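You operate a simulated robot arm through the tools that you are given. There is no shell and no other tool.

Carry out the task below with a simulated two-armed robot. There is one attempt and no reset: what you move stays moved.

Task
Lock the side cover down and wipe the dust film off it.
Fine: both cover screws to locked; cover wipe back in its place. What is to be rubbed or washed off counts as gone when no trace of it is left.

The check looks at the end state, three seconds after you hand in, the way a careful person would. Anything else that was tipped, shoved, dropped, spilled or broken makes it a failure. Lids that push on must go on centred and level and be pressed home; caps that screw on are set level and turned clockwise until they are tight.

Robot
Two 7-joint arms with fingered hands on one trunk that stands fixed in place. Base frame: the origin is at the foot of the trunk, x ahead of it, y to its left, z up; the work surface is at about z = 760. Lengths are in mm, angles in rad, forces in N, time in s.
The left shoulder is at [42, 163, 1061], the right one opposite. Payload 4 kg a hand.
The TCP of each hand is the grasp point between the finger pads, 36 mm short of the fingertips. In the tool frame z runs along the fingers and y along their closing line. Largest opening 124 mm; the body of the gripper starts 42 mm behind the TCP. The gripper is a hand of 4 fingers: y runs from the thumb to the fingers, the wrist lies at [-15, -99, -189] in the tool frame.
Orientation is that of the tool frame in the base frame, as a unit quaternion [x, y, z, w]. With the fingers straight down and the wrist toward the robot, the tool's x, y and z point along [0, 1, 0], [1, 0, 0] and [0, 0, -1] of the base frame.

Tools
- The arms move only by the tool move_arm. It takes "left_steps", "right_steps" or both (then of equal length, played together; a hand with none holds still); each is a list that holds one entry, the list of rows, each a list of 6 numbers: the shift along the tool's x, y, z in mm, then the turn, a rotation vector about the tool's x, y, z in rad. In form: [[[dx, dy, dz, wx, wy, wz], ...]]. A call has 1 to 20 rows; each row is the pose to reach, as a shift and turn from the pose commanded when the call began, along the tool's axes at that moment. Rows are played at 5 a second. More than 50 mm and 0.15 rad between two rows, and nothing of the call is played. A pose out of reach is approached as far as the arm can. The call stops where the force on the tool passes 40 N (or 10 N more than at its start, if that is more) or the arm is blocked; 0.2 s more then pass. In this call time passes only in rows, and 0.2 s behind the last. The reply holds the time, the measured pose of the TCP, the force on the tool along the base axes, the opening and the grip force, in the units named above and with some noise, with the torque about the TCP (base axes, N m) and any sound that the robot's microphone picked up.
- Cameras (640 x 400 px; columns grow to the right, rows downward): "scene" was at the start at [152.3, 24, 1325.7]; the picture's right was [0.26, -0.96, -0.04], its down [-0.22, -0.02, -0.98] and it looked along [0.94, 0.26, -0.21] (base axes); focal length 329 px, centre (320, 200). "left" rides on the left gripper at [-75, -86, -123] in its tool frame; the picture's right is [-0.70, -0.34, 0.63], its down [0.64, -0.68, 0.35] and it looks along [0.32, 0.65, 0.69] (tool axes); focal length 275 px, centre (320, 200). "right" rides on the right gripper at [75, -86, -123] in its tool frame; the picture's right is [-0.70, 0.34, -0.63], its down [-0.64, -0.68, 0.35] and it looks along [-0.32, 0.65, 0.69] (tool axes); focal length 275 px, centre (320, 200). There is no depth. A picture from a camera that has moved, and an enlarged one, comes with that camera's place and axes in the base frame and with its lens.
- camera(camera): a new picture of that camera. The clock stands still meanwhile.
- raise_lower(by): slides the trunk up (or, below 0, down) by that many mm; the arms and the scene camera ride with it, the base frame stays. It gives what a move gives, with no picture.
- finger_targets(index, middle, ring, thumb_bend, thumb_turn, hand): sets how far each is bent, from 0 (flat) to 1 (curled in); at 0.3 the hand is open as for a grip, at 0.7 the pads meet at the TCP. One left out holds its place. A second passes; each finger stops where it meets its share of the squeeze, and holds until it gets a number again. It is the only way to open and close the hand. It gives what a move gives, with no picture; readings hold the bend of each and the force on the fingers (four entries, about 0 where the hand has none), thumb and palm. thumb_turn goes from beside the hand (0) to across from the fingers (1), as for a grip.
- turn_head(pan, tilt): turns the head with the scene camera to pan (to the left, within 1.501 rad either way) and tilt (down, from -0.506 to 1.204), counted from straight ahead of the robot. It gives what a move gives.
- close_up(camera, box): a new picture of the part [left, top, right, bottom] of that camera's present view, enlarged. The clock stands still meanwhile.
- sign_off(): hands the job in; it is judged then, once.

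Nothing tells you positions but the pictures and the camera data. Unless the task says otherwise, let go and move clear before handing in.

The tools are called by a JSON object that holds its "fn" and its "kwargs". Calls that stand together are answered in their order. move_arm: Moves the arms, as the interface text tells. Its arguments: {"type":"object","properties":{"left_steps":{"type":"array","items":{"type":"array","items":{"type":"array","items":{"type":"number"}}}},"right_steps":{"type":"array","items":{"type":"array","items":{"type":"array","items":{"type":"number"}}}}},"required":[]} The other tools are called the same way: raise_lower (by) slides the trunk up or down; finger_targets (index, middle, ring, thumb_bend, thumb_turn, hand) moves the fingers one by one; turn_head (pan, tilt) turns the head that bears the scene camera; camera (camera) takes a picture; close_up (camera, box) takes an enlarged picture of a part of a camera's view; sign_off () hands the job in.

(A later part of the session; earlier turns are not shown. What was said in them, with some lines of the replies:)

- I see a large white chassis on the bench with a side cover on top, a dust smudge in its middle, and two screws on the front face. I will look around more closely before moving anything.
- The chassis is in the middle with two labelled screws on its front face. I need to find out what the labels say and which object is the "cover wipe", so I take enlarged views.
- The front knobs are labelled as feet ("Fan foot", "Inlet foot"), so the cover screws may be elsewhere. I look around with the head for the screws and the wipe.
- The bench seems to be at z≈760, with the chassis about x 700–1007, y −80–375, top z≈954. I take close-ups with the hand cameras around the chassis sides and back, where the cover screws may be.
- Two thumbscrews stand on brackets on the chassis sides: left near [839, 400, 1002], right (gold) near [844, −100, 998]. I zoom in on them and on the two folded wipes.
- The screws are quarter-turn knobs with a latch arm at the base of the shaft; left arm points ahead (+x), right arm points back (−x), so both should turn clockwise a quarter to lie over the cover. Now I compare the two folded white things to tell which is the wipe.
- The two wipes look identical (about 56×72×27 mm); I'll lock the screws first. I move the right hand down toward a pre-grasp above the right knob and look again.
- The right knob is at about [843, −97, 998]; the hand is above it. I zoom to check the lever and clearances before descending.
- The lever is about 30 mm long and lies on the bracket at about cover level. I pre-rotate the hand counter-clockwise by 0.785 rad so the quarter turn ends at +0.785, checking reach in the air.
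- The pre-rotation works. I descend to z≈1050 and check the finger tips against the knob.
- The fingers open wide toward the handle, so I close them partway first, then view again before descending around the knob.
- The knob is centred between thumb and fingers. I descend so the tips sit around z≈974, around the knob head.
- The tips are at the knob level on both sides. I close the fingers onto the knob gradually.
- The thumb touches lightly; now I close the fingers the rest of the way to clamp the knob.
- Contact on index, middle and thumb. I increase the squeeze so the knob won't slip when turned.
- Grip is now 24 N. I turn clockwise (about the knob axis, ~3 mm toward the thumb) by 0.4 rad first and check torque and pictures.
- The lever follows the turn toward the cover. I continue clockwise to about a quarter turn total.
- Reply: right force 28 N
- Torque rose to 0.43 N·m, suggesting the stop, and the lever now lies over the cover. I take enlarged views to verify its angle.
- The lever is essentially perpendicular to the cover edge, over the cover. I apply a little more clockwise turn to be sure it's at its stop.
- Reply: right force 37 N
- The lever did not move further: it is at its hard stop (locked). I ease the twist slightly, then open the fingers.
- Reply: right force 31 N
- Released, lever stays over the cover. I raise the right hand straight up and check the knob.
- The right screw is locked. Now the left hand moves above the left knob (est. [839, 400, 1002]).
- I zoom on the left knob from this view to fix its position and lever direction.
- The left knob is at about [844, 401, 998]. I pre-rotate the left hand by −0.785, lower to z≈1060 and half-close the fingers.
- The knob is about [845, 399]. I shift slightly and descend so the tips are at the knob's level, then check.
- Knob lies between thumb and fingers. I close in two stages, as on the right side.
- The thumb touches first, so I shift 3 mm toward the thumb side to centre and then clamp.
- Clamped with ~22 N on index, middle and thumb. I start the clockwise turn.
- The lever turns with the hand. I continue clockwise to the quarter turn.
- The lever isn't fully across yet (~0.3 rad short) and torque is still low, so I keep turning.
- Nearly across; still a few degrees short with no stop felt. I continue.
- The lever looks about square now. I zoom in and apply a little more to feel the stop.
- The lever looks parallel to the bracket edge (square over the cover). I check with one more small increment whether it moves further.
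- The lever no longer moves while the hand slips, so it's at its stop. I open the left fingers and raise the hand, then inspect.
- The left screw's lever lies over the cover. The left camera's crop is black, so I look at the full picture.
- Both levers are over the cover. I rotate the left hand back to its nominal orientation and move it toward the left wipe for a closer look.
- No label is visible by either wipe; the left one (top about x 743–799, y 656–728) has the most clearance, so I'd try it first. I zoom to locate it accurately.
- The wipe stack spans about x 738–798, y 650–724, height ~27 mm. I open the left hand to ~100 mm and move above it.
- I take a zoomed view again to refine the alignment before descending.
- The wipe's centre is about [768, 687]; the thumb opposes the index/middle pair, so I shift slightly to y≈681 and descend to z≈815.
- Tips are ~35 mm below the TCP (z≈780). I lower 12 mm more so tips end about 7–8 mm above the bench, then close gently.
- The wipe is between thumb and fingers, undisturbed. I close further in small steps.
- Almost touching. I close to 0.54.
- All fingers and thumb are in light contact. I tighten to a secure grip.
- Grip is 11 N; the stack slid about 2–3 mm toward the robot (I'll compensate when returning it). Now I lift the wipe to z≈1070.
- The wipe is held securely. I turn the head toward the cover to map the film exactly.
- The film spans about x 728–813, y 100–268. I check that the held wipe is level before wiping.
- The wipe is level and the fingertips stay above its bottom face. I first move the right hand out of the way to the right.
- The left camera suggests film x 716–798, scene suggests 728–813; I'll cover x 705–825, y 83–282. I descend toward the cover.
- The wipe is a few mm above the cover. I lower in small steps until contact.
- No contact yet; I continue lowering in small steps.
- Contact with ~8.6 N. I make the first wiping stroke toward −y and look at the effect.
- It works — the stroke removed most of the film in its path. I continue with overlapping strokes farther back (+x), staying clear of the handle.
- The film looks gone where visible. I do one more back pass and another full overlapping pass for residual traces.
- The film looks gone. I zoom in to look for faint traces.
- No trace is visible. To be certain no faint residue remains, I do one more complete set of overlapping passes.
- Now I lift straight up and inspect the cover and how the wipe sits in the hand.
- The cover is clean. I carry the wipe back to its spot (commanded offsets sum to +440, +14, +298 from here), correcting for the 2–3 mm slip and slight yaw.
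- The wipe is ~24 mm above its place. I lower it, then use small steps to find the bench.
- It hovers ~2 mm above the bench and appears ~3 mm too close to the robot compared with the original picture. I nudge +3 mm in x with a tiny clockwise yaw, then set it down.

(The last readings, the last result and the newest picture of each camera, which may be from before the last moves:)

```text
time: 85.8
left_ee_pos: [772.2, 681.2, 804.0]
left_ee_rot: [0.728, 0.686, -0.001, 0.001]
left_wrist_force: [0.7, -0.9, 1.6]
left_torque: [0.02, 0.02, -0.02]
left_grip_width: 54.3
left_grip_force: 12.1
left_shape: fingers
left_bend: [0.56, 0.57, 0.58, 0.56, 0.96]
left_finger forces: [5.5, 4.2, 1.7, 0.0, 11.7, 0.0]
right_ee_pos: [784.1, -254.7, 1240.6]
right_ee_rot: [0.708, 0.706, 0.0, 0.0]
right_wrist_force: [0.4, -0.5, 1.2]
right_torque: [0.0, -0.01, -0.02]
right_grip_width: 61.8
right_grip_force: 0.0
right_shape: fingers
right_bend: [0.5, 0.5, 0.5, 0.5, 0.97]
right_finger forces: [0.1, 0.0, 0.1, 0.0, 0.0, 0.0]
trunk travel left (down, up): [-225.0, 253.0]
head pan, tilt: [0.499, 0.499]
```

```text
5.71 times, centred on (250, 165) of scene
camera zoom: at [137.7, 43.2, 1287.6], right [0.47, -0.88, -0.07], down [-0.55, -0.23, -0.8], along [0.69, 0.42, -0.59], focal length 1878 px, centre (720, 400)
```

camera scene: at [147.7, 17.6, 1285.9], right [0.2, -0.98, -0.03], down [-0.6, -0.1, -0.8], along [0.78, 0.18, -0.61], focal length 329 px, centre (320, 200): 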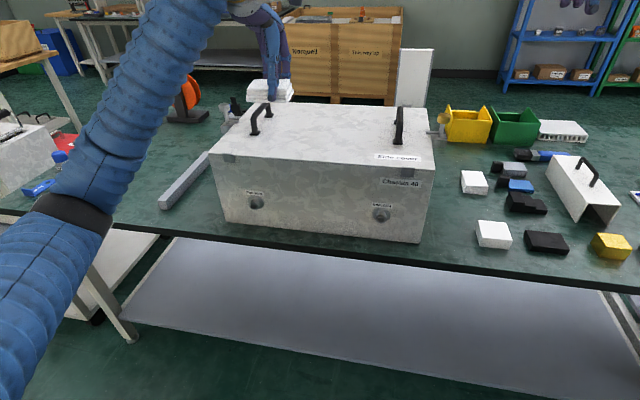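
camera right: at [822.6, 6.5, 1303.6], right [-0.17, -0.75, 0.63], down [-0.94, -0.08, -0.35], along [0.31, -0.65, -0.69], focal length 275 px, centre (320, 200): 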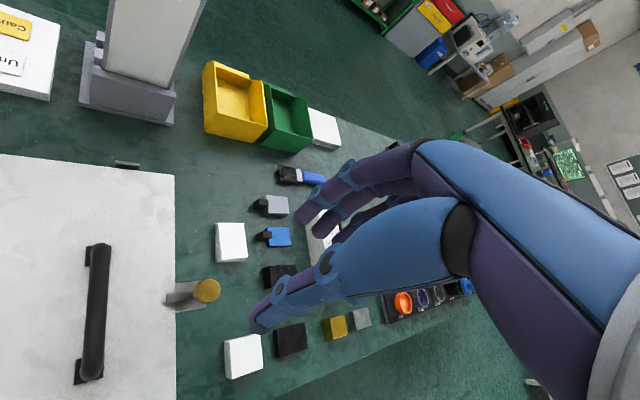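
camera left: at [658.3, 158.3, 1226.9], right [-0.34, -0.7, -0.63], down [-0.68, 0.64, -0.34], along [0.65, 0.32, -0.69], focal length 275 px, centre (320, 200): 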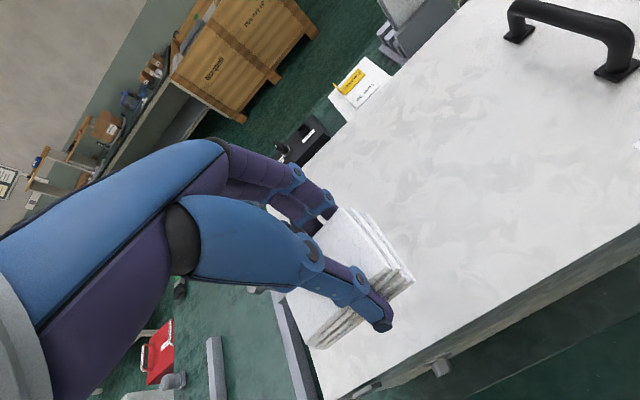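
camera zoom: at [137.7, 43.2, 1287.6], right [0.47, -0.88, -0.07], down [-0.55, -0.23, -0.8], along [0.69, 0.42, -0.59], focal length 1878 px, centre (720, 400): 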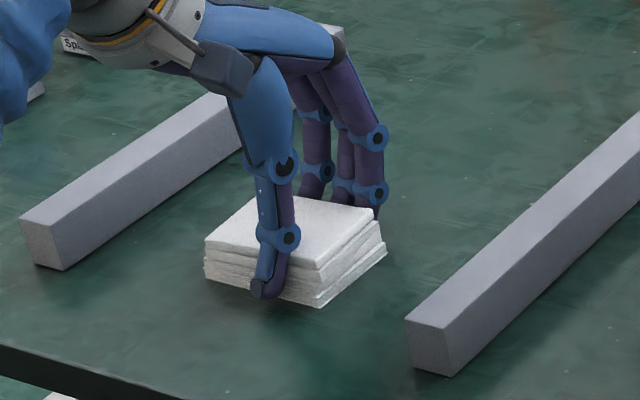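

It is within ~2 mm of its original spot and touching the bench (1.6 N). I release it.

{"fn": "finger_targets", "kwargs": {"hand": "left", "index": 0.5, "middle": 0.5, "ring": 0.5, "thumb_bend": 0.5}}

{"fn": "finger_targets", "kwargs": {"hand": "left", "index": 0.36, "middle": 0.36, "ring": 0.36, "thumb_bend": 0.36}}

{"fn": "close_up", "kwargs": {"camera": "scene", "box": [200, 130, 300, 200]}}

```text
time: 86.8
left_ee_pos: [774.0, 681.7, 803.1]
left_ee_rot: [0.727, 0.686, 0.0, 0.001]
left_wrist_force: [-0.1, -0.6, -0.5]
left_torque: [0.02, 0.01, 0.01]
left_grip_width: 61.9
left_grip_force: 0.2
left_shape: fingers
left_bend: [0.5, 0.5, 0.5, 0.5, 0.97]
left_finger forces: [0.0, 0.0, 0.0, 0.0, 0.0, 0.0]
right_ee_pos: [785.6, -254.1, 1240.7]
right_ee_rot: [0.708, 0.706, 0.0, 0.0]
right_wrist_force: [1.1, -0.5, -0.2]
right_torque: [-0.02, 0.01, 0.01]
right_grip_width: 61.7
right_grip_force: 0.0
right_shape: fingers
right_bend: [0.5, 0.5, 0.5, 0.5, 0.97]
right_finger forces: [0.1, 0.0, 0.1, 0.0, 0.0, 0.1]
trunk travel left (down, up): [-225.0, 253.0]
head pan, tilt: [0.499, 0.499]
```

```text
time: 87.8
left_ee_pos: [772.1, 681.1, 802.8]
left_ee_rot: [0.728, 0.685, 0.001, 0.0]
left_wrist_force: [0.7, 0.3, 0.0]
left_torque: [0.01, -0.02, 0.0]
left_grip_width: 105.2
left_grip_force: 0.0
left_shape: fingers
left_bend: [0.36, 0.36, 0.36, 0.36, 0.97]
left_finger forces: [0.0, 0.1, 0.1, 0.1, 0.1, 0.0]
right_ee_pos: [783.1, -254.2, 1239.9]
right_ee_rot: [0.708, 0.706, 0.0, 0.001]
right_wrist_force: [-0.3, -1.1, 0.2]
right_torque: [0.0, 0.01, 0.0]
right_grip_width: 61.7
right_grip_force: 0.2
right_shape: fingers
right_bend: [0.5, 0.5, 0.5, 0.5, 0.97]
right_finger forces: [0.0, 0.1, 0.0, 0.0, 0.0, 0.0]
trunk travel left (down, up): [-225.0, 253.0]
head pan, tilt: [0.499, 0.499]
```

```text
5.71 times, centred on (250, 165) of scene
camera zoom: at [137.9, 43.2, 1287.5], right [0.47, -0.88, -0.07], down [-0.55, -0.23, -0.8], along [0.69, 0.42, -0.59], focal length 1878 px, centre (720, 400)
```

zoom: 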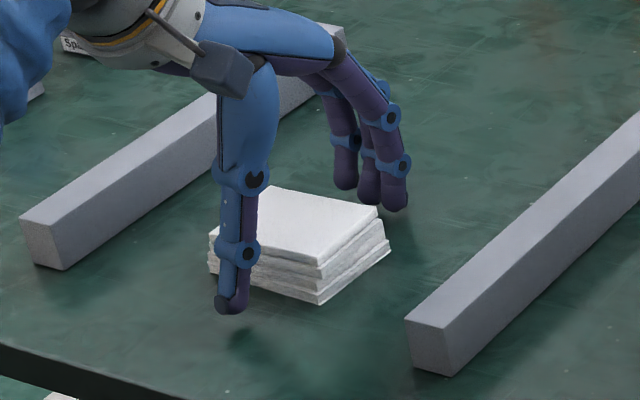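

Released; the wipe sits about 3 mm from its original spot, flat. I raise the left hand straight up and clear.

{"fn": "move_arm", "kwargs": {"left_steps": [[[0, 0, -15, 0, 0, 0], [0, 0, -40, 0, 0, 0], [0, 0, -80, 0, 0, 0], [0, 0, -120, 0, 0, 0], [0, 0, -160, 0, 0, 0], [0, 0, -205, 0, 0, 0], [0, 0, -250, 0, 0, 0], [0, 0, -295, 0, 0, 0], [-20, -30, -335, 0, 0, 0], [-40, -65, -370, 0, 0, 0], [-70, -100, -400, 0, 0, 0]]]}}

{"fn": "camera", "kwargs": {"camera": "scene"}}

{"fn": "close_up", "kwargs": {"camera": "scene", "box": [200, 130, 300, 200]}}

{"fn": "camera", "kwargs": {"camera": "left"}}

```text
refused: row 9 steps farther than a row can; nothing moved
```

```text
taken
camera scene: at [137.9, 43.2, 1287.5], right [0.47, -0.88, -0.07], down [-0.55, -0.23, -0.8], along [0.69, 0.42, -0.59], focal length 329 px, centre (320, 200)
```

scene: 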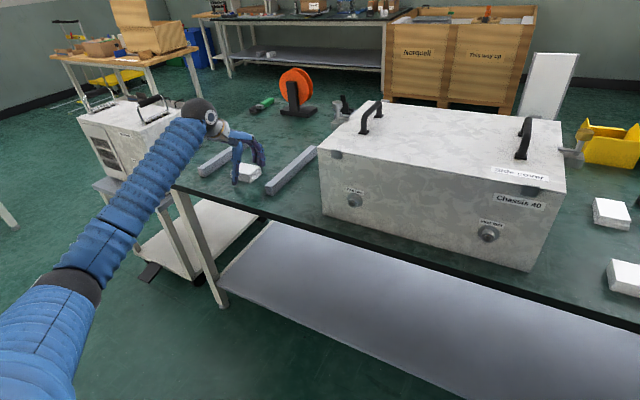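

```text
5.71 times, centred on (250, 165) of scene
camera zoom: at [137.9, 43.2, 1287.5], right [0.47, -0.88, -0.07], down [-0.55, -0.23, -0.8], along [0.69, 0.42, -0.59], focal length 1878 px, centre (720, 400)
```

zoom: 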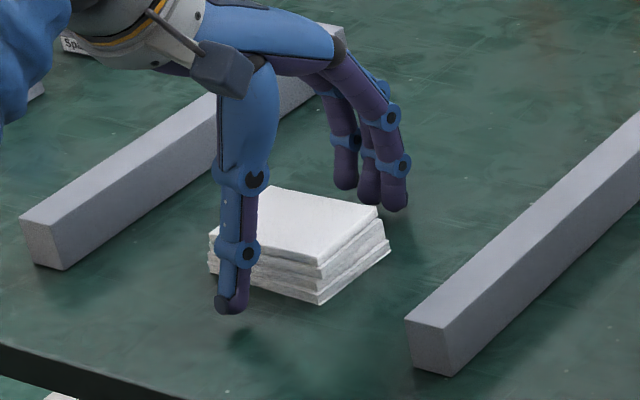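

```text
taken
camera left: at [684.1, 612.2, 924.4], right [-0.38, -0.68, -0.63], down [-0.64, 0.68, -0.35], along [0.67, 0.28, -0.69], focal length 275 px, centre (320, 200)
```

left: 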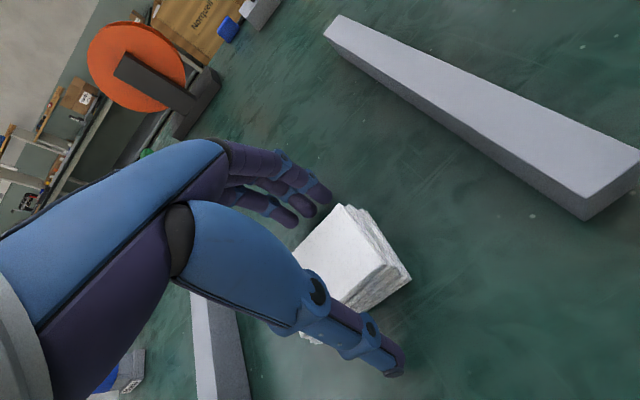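

That call was refused for too large a step; nothing moved. I raise the hand with smaller steps.

{"fn": "move_arm", "kwargs": {"left_steps": [[[0, 0, -15, 0, 0, 0], [0, 0, -40, 0, 0, 0], [0, 0, -80, 0, 0, 0], [0, 0, -120, 0, 0, 0], [0, 0, -160, 0, 0, 0], [0, 0, -200, 0, 0, 0], [0, 0, -240, 0, 0, 0], [0, 0, -280, 0, 0, 0], [-10, -20, -315, 0, 0, 0], [-25, -45, -345, 0, 0, 0], [-45, -70, -375, 0, 0, 0], [-65, -95, -400, 0, 0, 0]]]}}

{"fn": "camera", "kwargs": {"camera": "scene"}}

{"fn": "close_up", "kwargs": {"camera": "scene", "box": [200, 130, 300, 200]}}

{"fn": "camera", "kwargs": {"camera": "left"}}

```text
time: 90.4
left_ee_pos: [671.5, 620.5, 1204.0]
left_ee_rot: [0.728, 0.685, 0.0, 0.0]
left_wrist_force: [0.5, 0.1, 0.1]
left_torque: [0.02, -0.02, -0.06]
left_grip_width: 105.0
left_grip_force: 0.0
left_shape: fingers
left_bend: [0.36, 0.36, 0.36, 0.36, 0.97]
left_finger forces: [0.1, 0.0, 0.0, 0.0, 0.0, 0.0]
right_ee_pos: [782.6, -255.1, 1241.8]
right_ee_rot: [0.708, 0.706, 0.0, 0.0]
right_wrist_force: [-0.9, -0.3, -0.1]
right_torque: [0.0, -0.01, -0.03]
right_grip_width: 61.8
right_grip_force: 0.0
right_shape: fingers
right_bend: [0.5, 0.5, 0.5, 0.5, 0.97]
right_finger forces: [0.1, 0.0, 0.0, 0.0, 0.0, 0.0]
trunk travel left (down, up): [-225.0, 253.0]
head pan, tilt: [0.499, 0.499]
```

```text
taken
camera scene: at [137.3, 42.9, 1287.7], right [0.47, -0.88, -0.07], down [-0.55, -0.23, -0.8], along [0.69, 0.42, -0.59], focal length 329 px, centre (320, 200)
```

scene: 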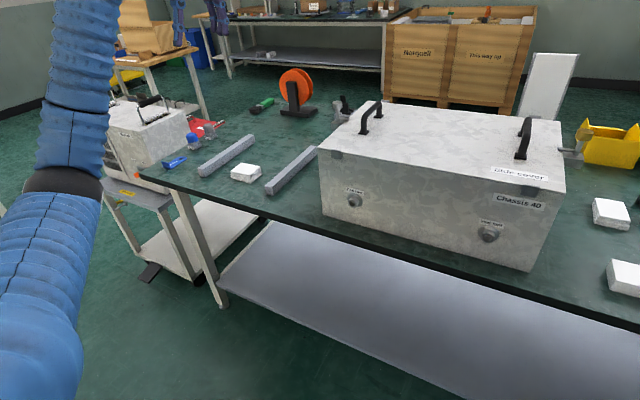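

```text
5.71 times, centred on (250, 165) of scene
camera zoom: at [137.3, 42.9, 1287.7], right [0.47, -0.88, -0.07], down [-0.55, -0.23, -0.8], along [0.69, 0.42, -0.59], focal length 1878 px, centre (720, 400)
```

zoom: 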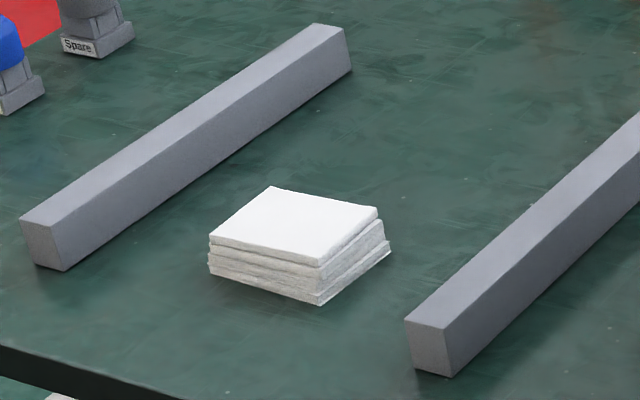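

```text
taken
camera left: at [582.7, 551.1, 1325.7], right [-0.38, -0.67, -0.63], down [-0.64, 0.68, -0.35], along [0.67, 0.28, -0.69], focal length 275 px, centre (320, 200)
```

left: 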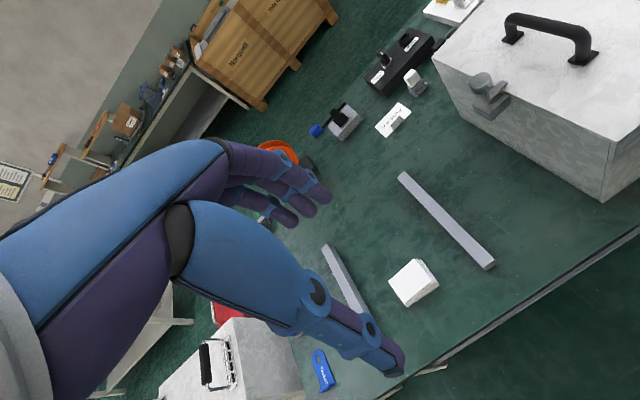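

Wipe is back and flat. I measure its position and re-inspect both screws and the cover.

{"fn": "close_up", "kwargs": {"camera": "left", "box": [375, 245, 455, 315]}}

{"fn": "close_up", "kwargs": {"camera": "left", "box": [450, 60, 530, 130]}}

{"fn": "turn_head", "kwargs": {"pan": 0.1, "tilt": 0.4}}

{"fn": "camera", "kwargs": {"camera": "scene"}}

{"fn": "close_up", "kwargs": {"camera": "scene", "box": [160, 120, 420, 220]}}

{"fn": "close_up", "kwargs": {"camera": "scene", "box": [370, 130, 430, 190]}}

{"fn": "close_up", "kwargs": {"camera": "scene", "box": [170, 130, 230, 190]}}

```text
5.71 times, centred on (415, 280) of left
camera zoom: at [582.7, 551.1, 1325.7], right [-0.38, -0.67, -0.63], down [-0.64, 0.68, -0.35], along [0.67, 0.28, -0.69], focal length 1573 px, centre (-223, -257)
```

zoom: 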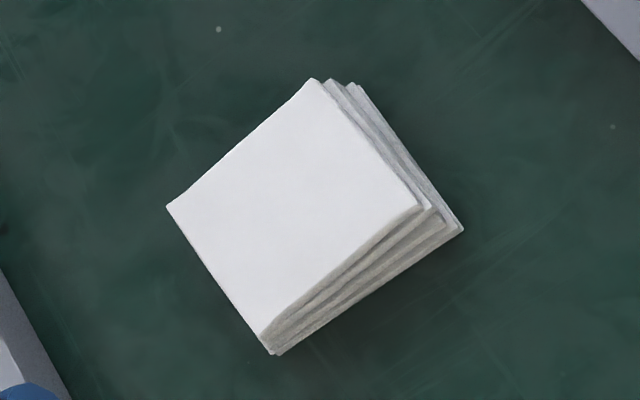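

```text
5.71 times, centred on (490, 95) of left
camera zoom: at [582.7, 551.1, 1325.7], right [-0.38, -0.67, -0.63], down [-0.64, 0.68, -0.35], along [0.67, 0.28, -0.69], focal length 1573 px, centre (-651, 800)
```

zoom: 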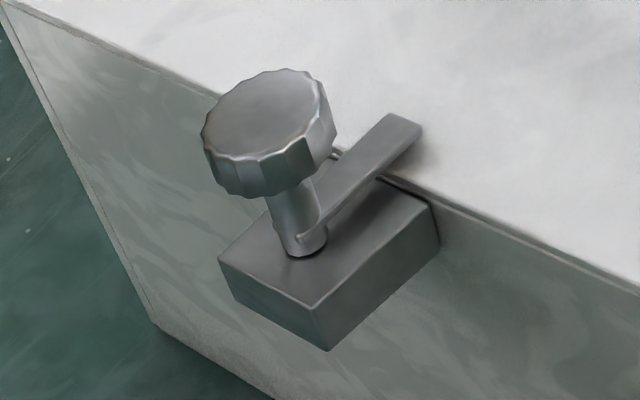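

```text
time: 91.3
left_ee_pos: [673.4, 621.4, 1203.0]
left_ee_rot: [0.728, 0.686, -0.001, 0.0]
left_wrist_force: [0.4, -0.1, 0.1]
left_torque: [0.02, 0.02, -0.01]
left_grip_width: 105.2
left_grip_force: 0.1
left_shape: fingers
left_bend: [0.36, 0.36, 0.36, 0.36, 0.97]
left_finger forces: [0.0, 0.0, 0.0, 0.1, 0.0, 0.0]
right_ee_pos: [785.2, -254.9, 1240.7]
right_ee_rot: [0.708, 0.706, 0.001, 0.0]
right_wrist_force: [0.4, -0.1, -0.5]
right_torque: [0.02, 0.02, -0.03]
right_grip_width: 62.2
right_grip_force: 0.1
right_shape: fingers
right_bend: [0.5, 0.5, 0.5, 0.5, 0.97]
right_finger forces: [0.0, 0.0, 0.0, 0.0, 0.0, 0.0]
trunk travel left (down, up): [-225.0, 253.0]
head pan, tilt: [0.099, 0.4]
```

```text
taken
camera scene: at [151.4, 8.9, 1294.7], right [0.1, -0.99, -0.02], down [-0.52, -0.04, -0.85], along [0.85, 0.09, -0.53], focal length 329 px, centre (320, 200)
```

scene: 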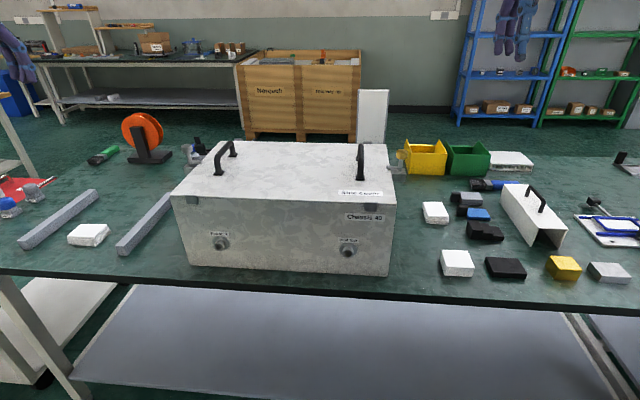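

```text
2.46 times, centred on (290, 170) of scene
camera zoom: at [151.4, 8.9, 1294.7], right [0.1, -0.99, -0.02], down [-0.52, -0.04, -0.85], along [0.85, 0.09, -0.53], focal length 809 px, centre (394, 274)
```

zoom: 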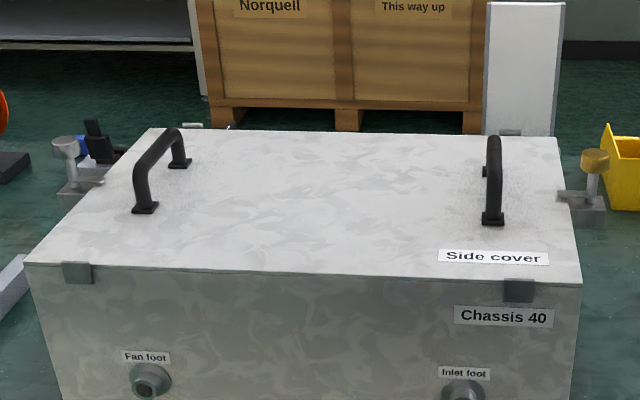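

```text
6.67 times, centred on (400, 160) of scene
camera zoom: at [151.4, 8.9, 1294.7], right [0.1, -0.99, -0.02], down [-0.52, -0.04, -0.85], along [0.85, 0.09, -0.53], focal length 2192 px, centre (-213, 467)
```

zoom: 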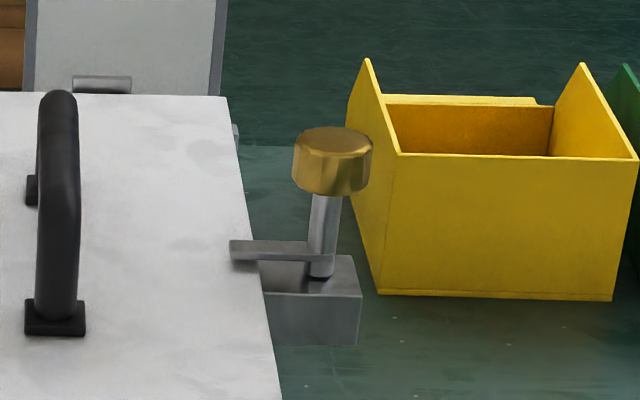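

```text
6.67 times, centred on (200, 160) of scene
camera zoom: at [151.4, 8.9, 1294.7], right [0.1, -0.99, -0.02], down [-0.52, -0.04, -0.85], along [0.85, 0.09, -0.53], focal length 2192 px, centre (1120, 467)
```

zoom: 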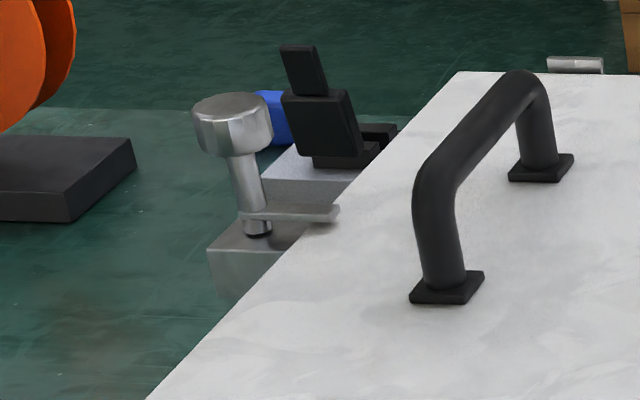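

Both latches lie over the cover. I make one last high-zoom comparison of the two levers' angles.

{"fn": "close_up", "kwargs": {"camera": "scene", "box": [185, 150, 225, 175]}}

{"fn": "close_up", "kwargs": {"camera": "scene", "box": [385, 155, 425, 180]}}

{"fn": "close_up", "kwargs": {"camera": "left", "box": [465, 65, 515, 110]}}

{"fn": "camera", "kwargs": {"camera": "right"}}

```text
16.00 times, centred on (205, 162) of scene
camera zoom: at [151.4, 8.9, 1294.7], right [0.1, -0.99, -0.02], down [-0.52, -0.04, -0.85], along [0.85, 0.09, -0.53], focal length 5260 px, centre (2160, 800)
```

zoom: 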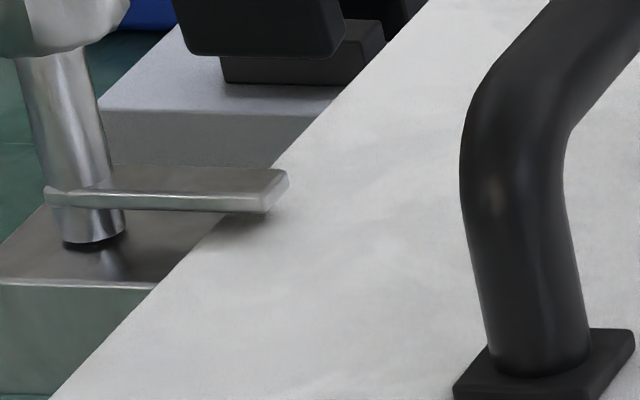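

```text
16.00 times, centred on (405, 168) of scene
camera zoom: at [151.4, 8.9, 1294.7], right [0.1, -0.99, -0.02], down [-0.52, -0.04, -0.85], along [0.85, 0.09, -0.53], focal length 5260 px, centre (-1040, 720)
```

zoom: 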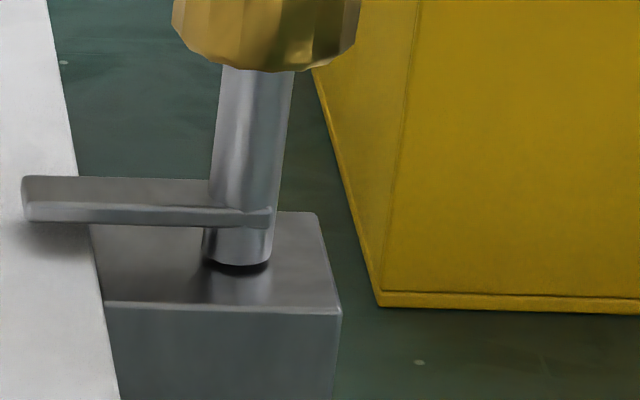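

```text
8.89 times, centred on (490, 88) of left
camera zoom: at [583.9, 551.7, 1324.7], right [-0.38, -0.68, -0.63], down [-0.64, 0.68, -0.35], along [0.67, 0.28, -0.69], focal length 2447 px, centre (-1191, 1200)
```

zoom: 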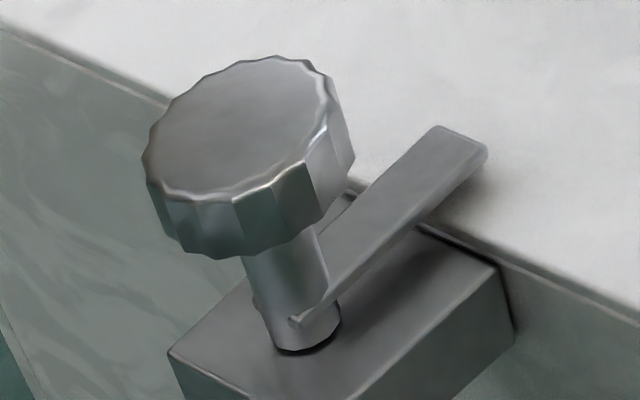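

```text
taken
camera right: at [697.5, -179.2, 1363.0], right [0.33, -0.7, 0.63], down [-0.68, -0.64, -0.35], along [0.65, -0.32, -0.69], focal length 275 px, centre (320, 200)
```

right: 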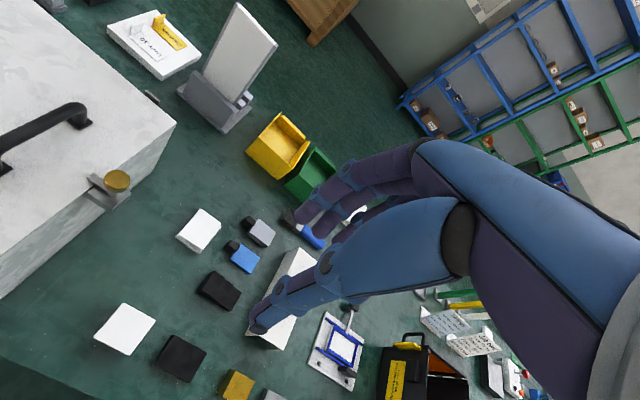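

Both levers are square over the cover at their stops, the film is gone, the wipe lies back in place within a few mm, and both hands are clear. I hand in.

{"fn": "sign_off", "kwargs": {}}

```text
The job is handed in.
```

I locked both cover screws, wiped the dust film off, and put the wipe back. The job is handed in.

- **Screws:** Both were quarter-turn knobs with a latch arm. I turned each clockwise until its arm stopped moving and lay square over the cover edge. The right one reached a firm stop. On the left, the fingers slipped once the arm stopped moving, so I confirmed that one from the pictures, where its angle matches the right.
- **Dust film:** Gone after several overlapping passes. Zoomed views from two cameras show no trace.
- **Wipe:** There were two identical, unlabelled folded wipes on the bench. I used the one on the left, which took the film off, and set it back flat about 3–5 mm from where it was. I did not touch the one on the right.

Nothing else looked moved in the final pictures, and both hands were open and well clear when I handed in.
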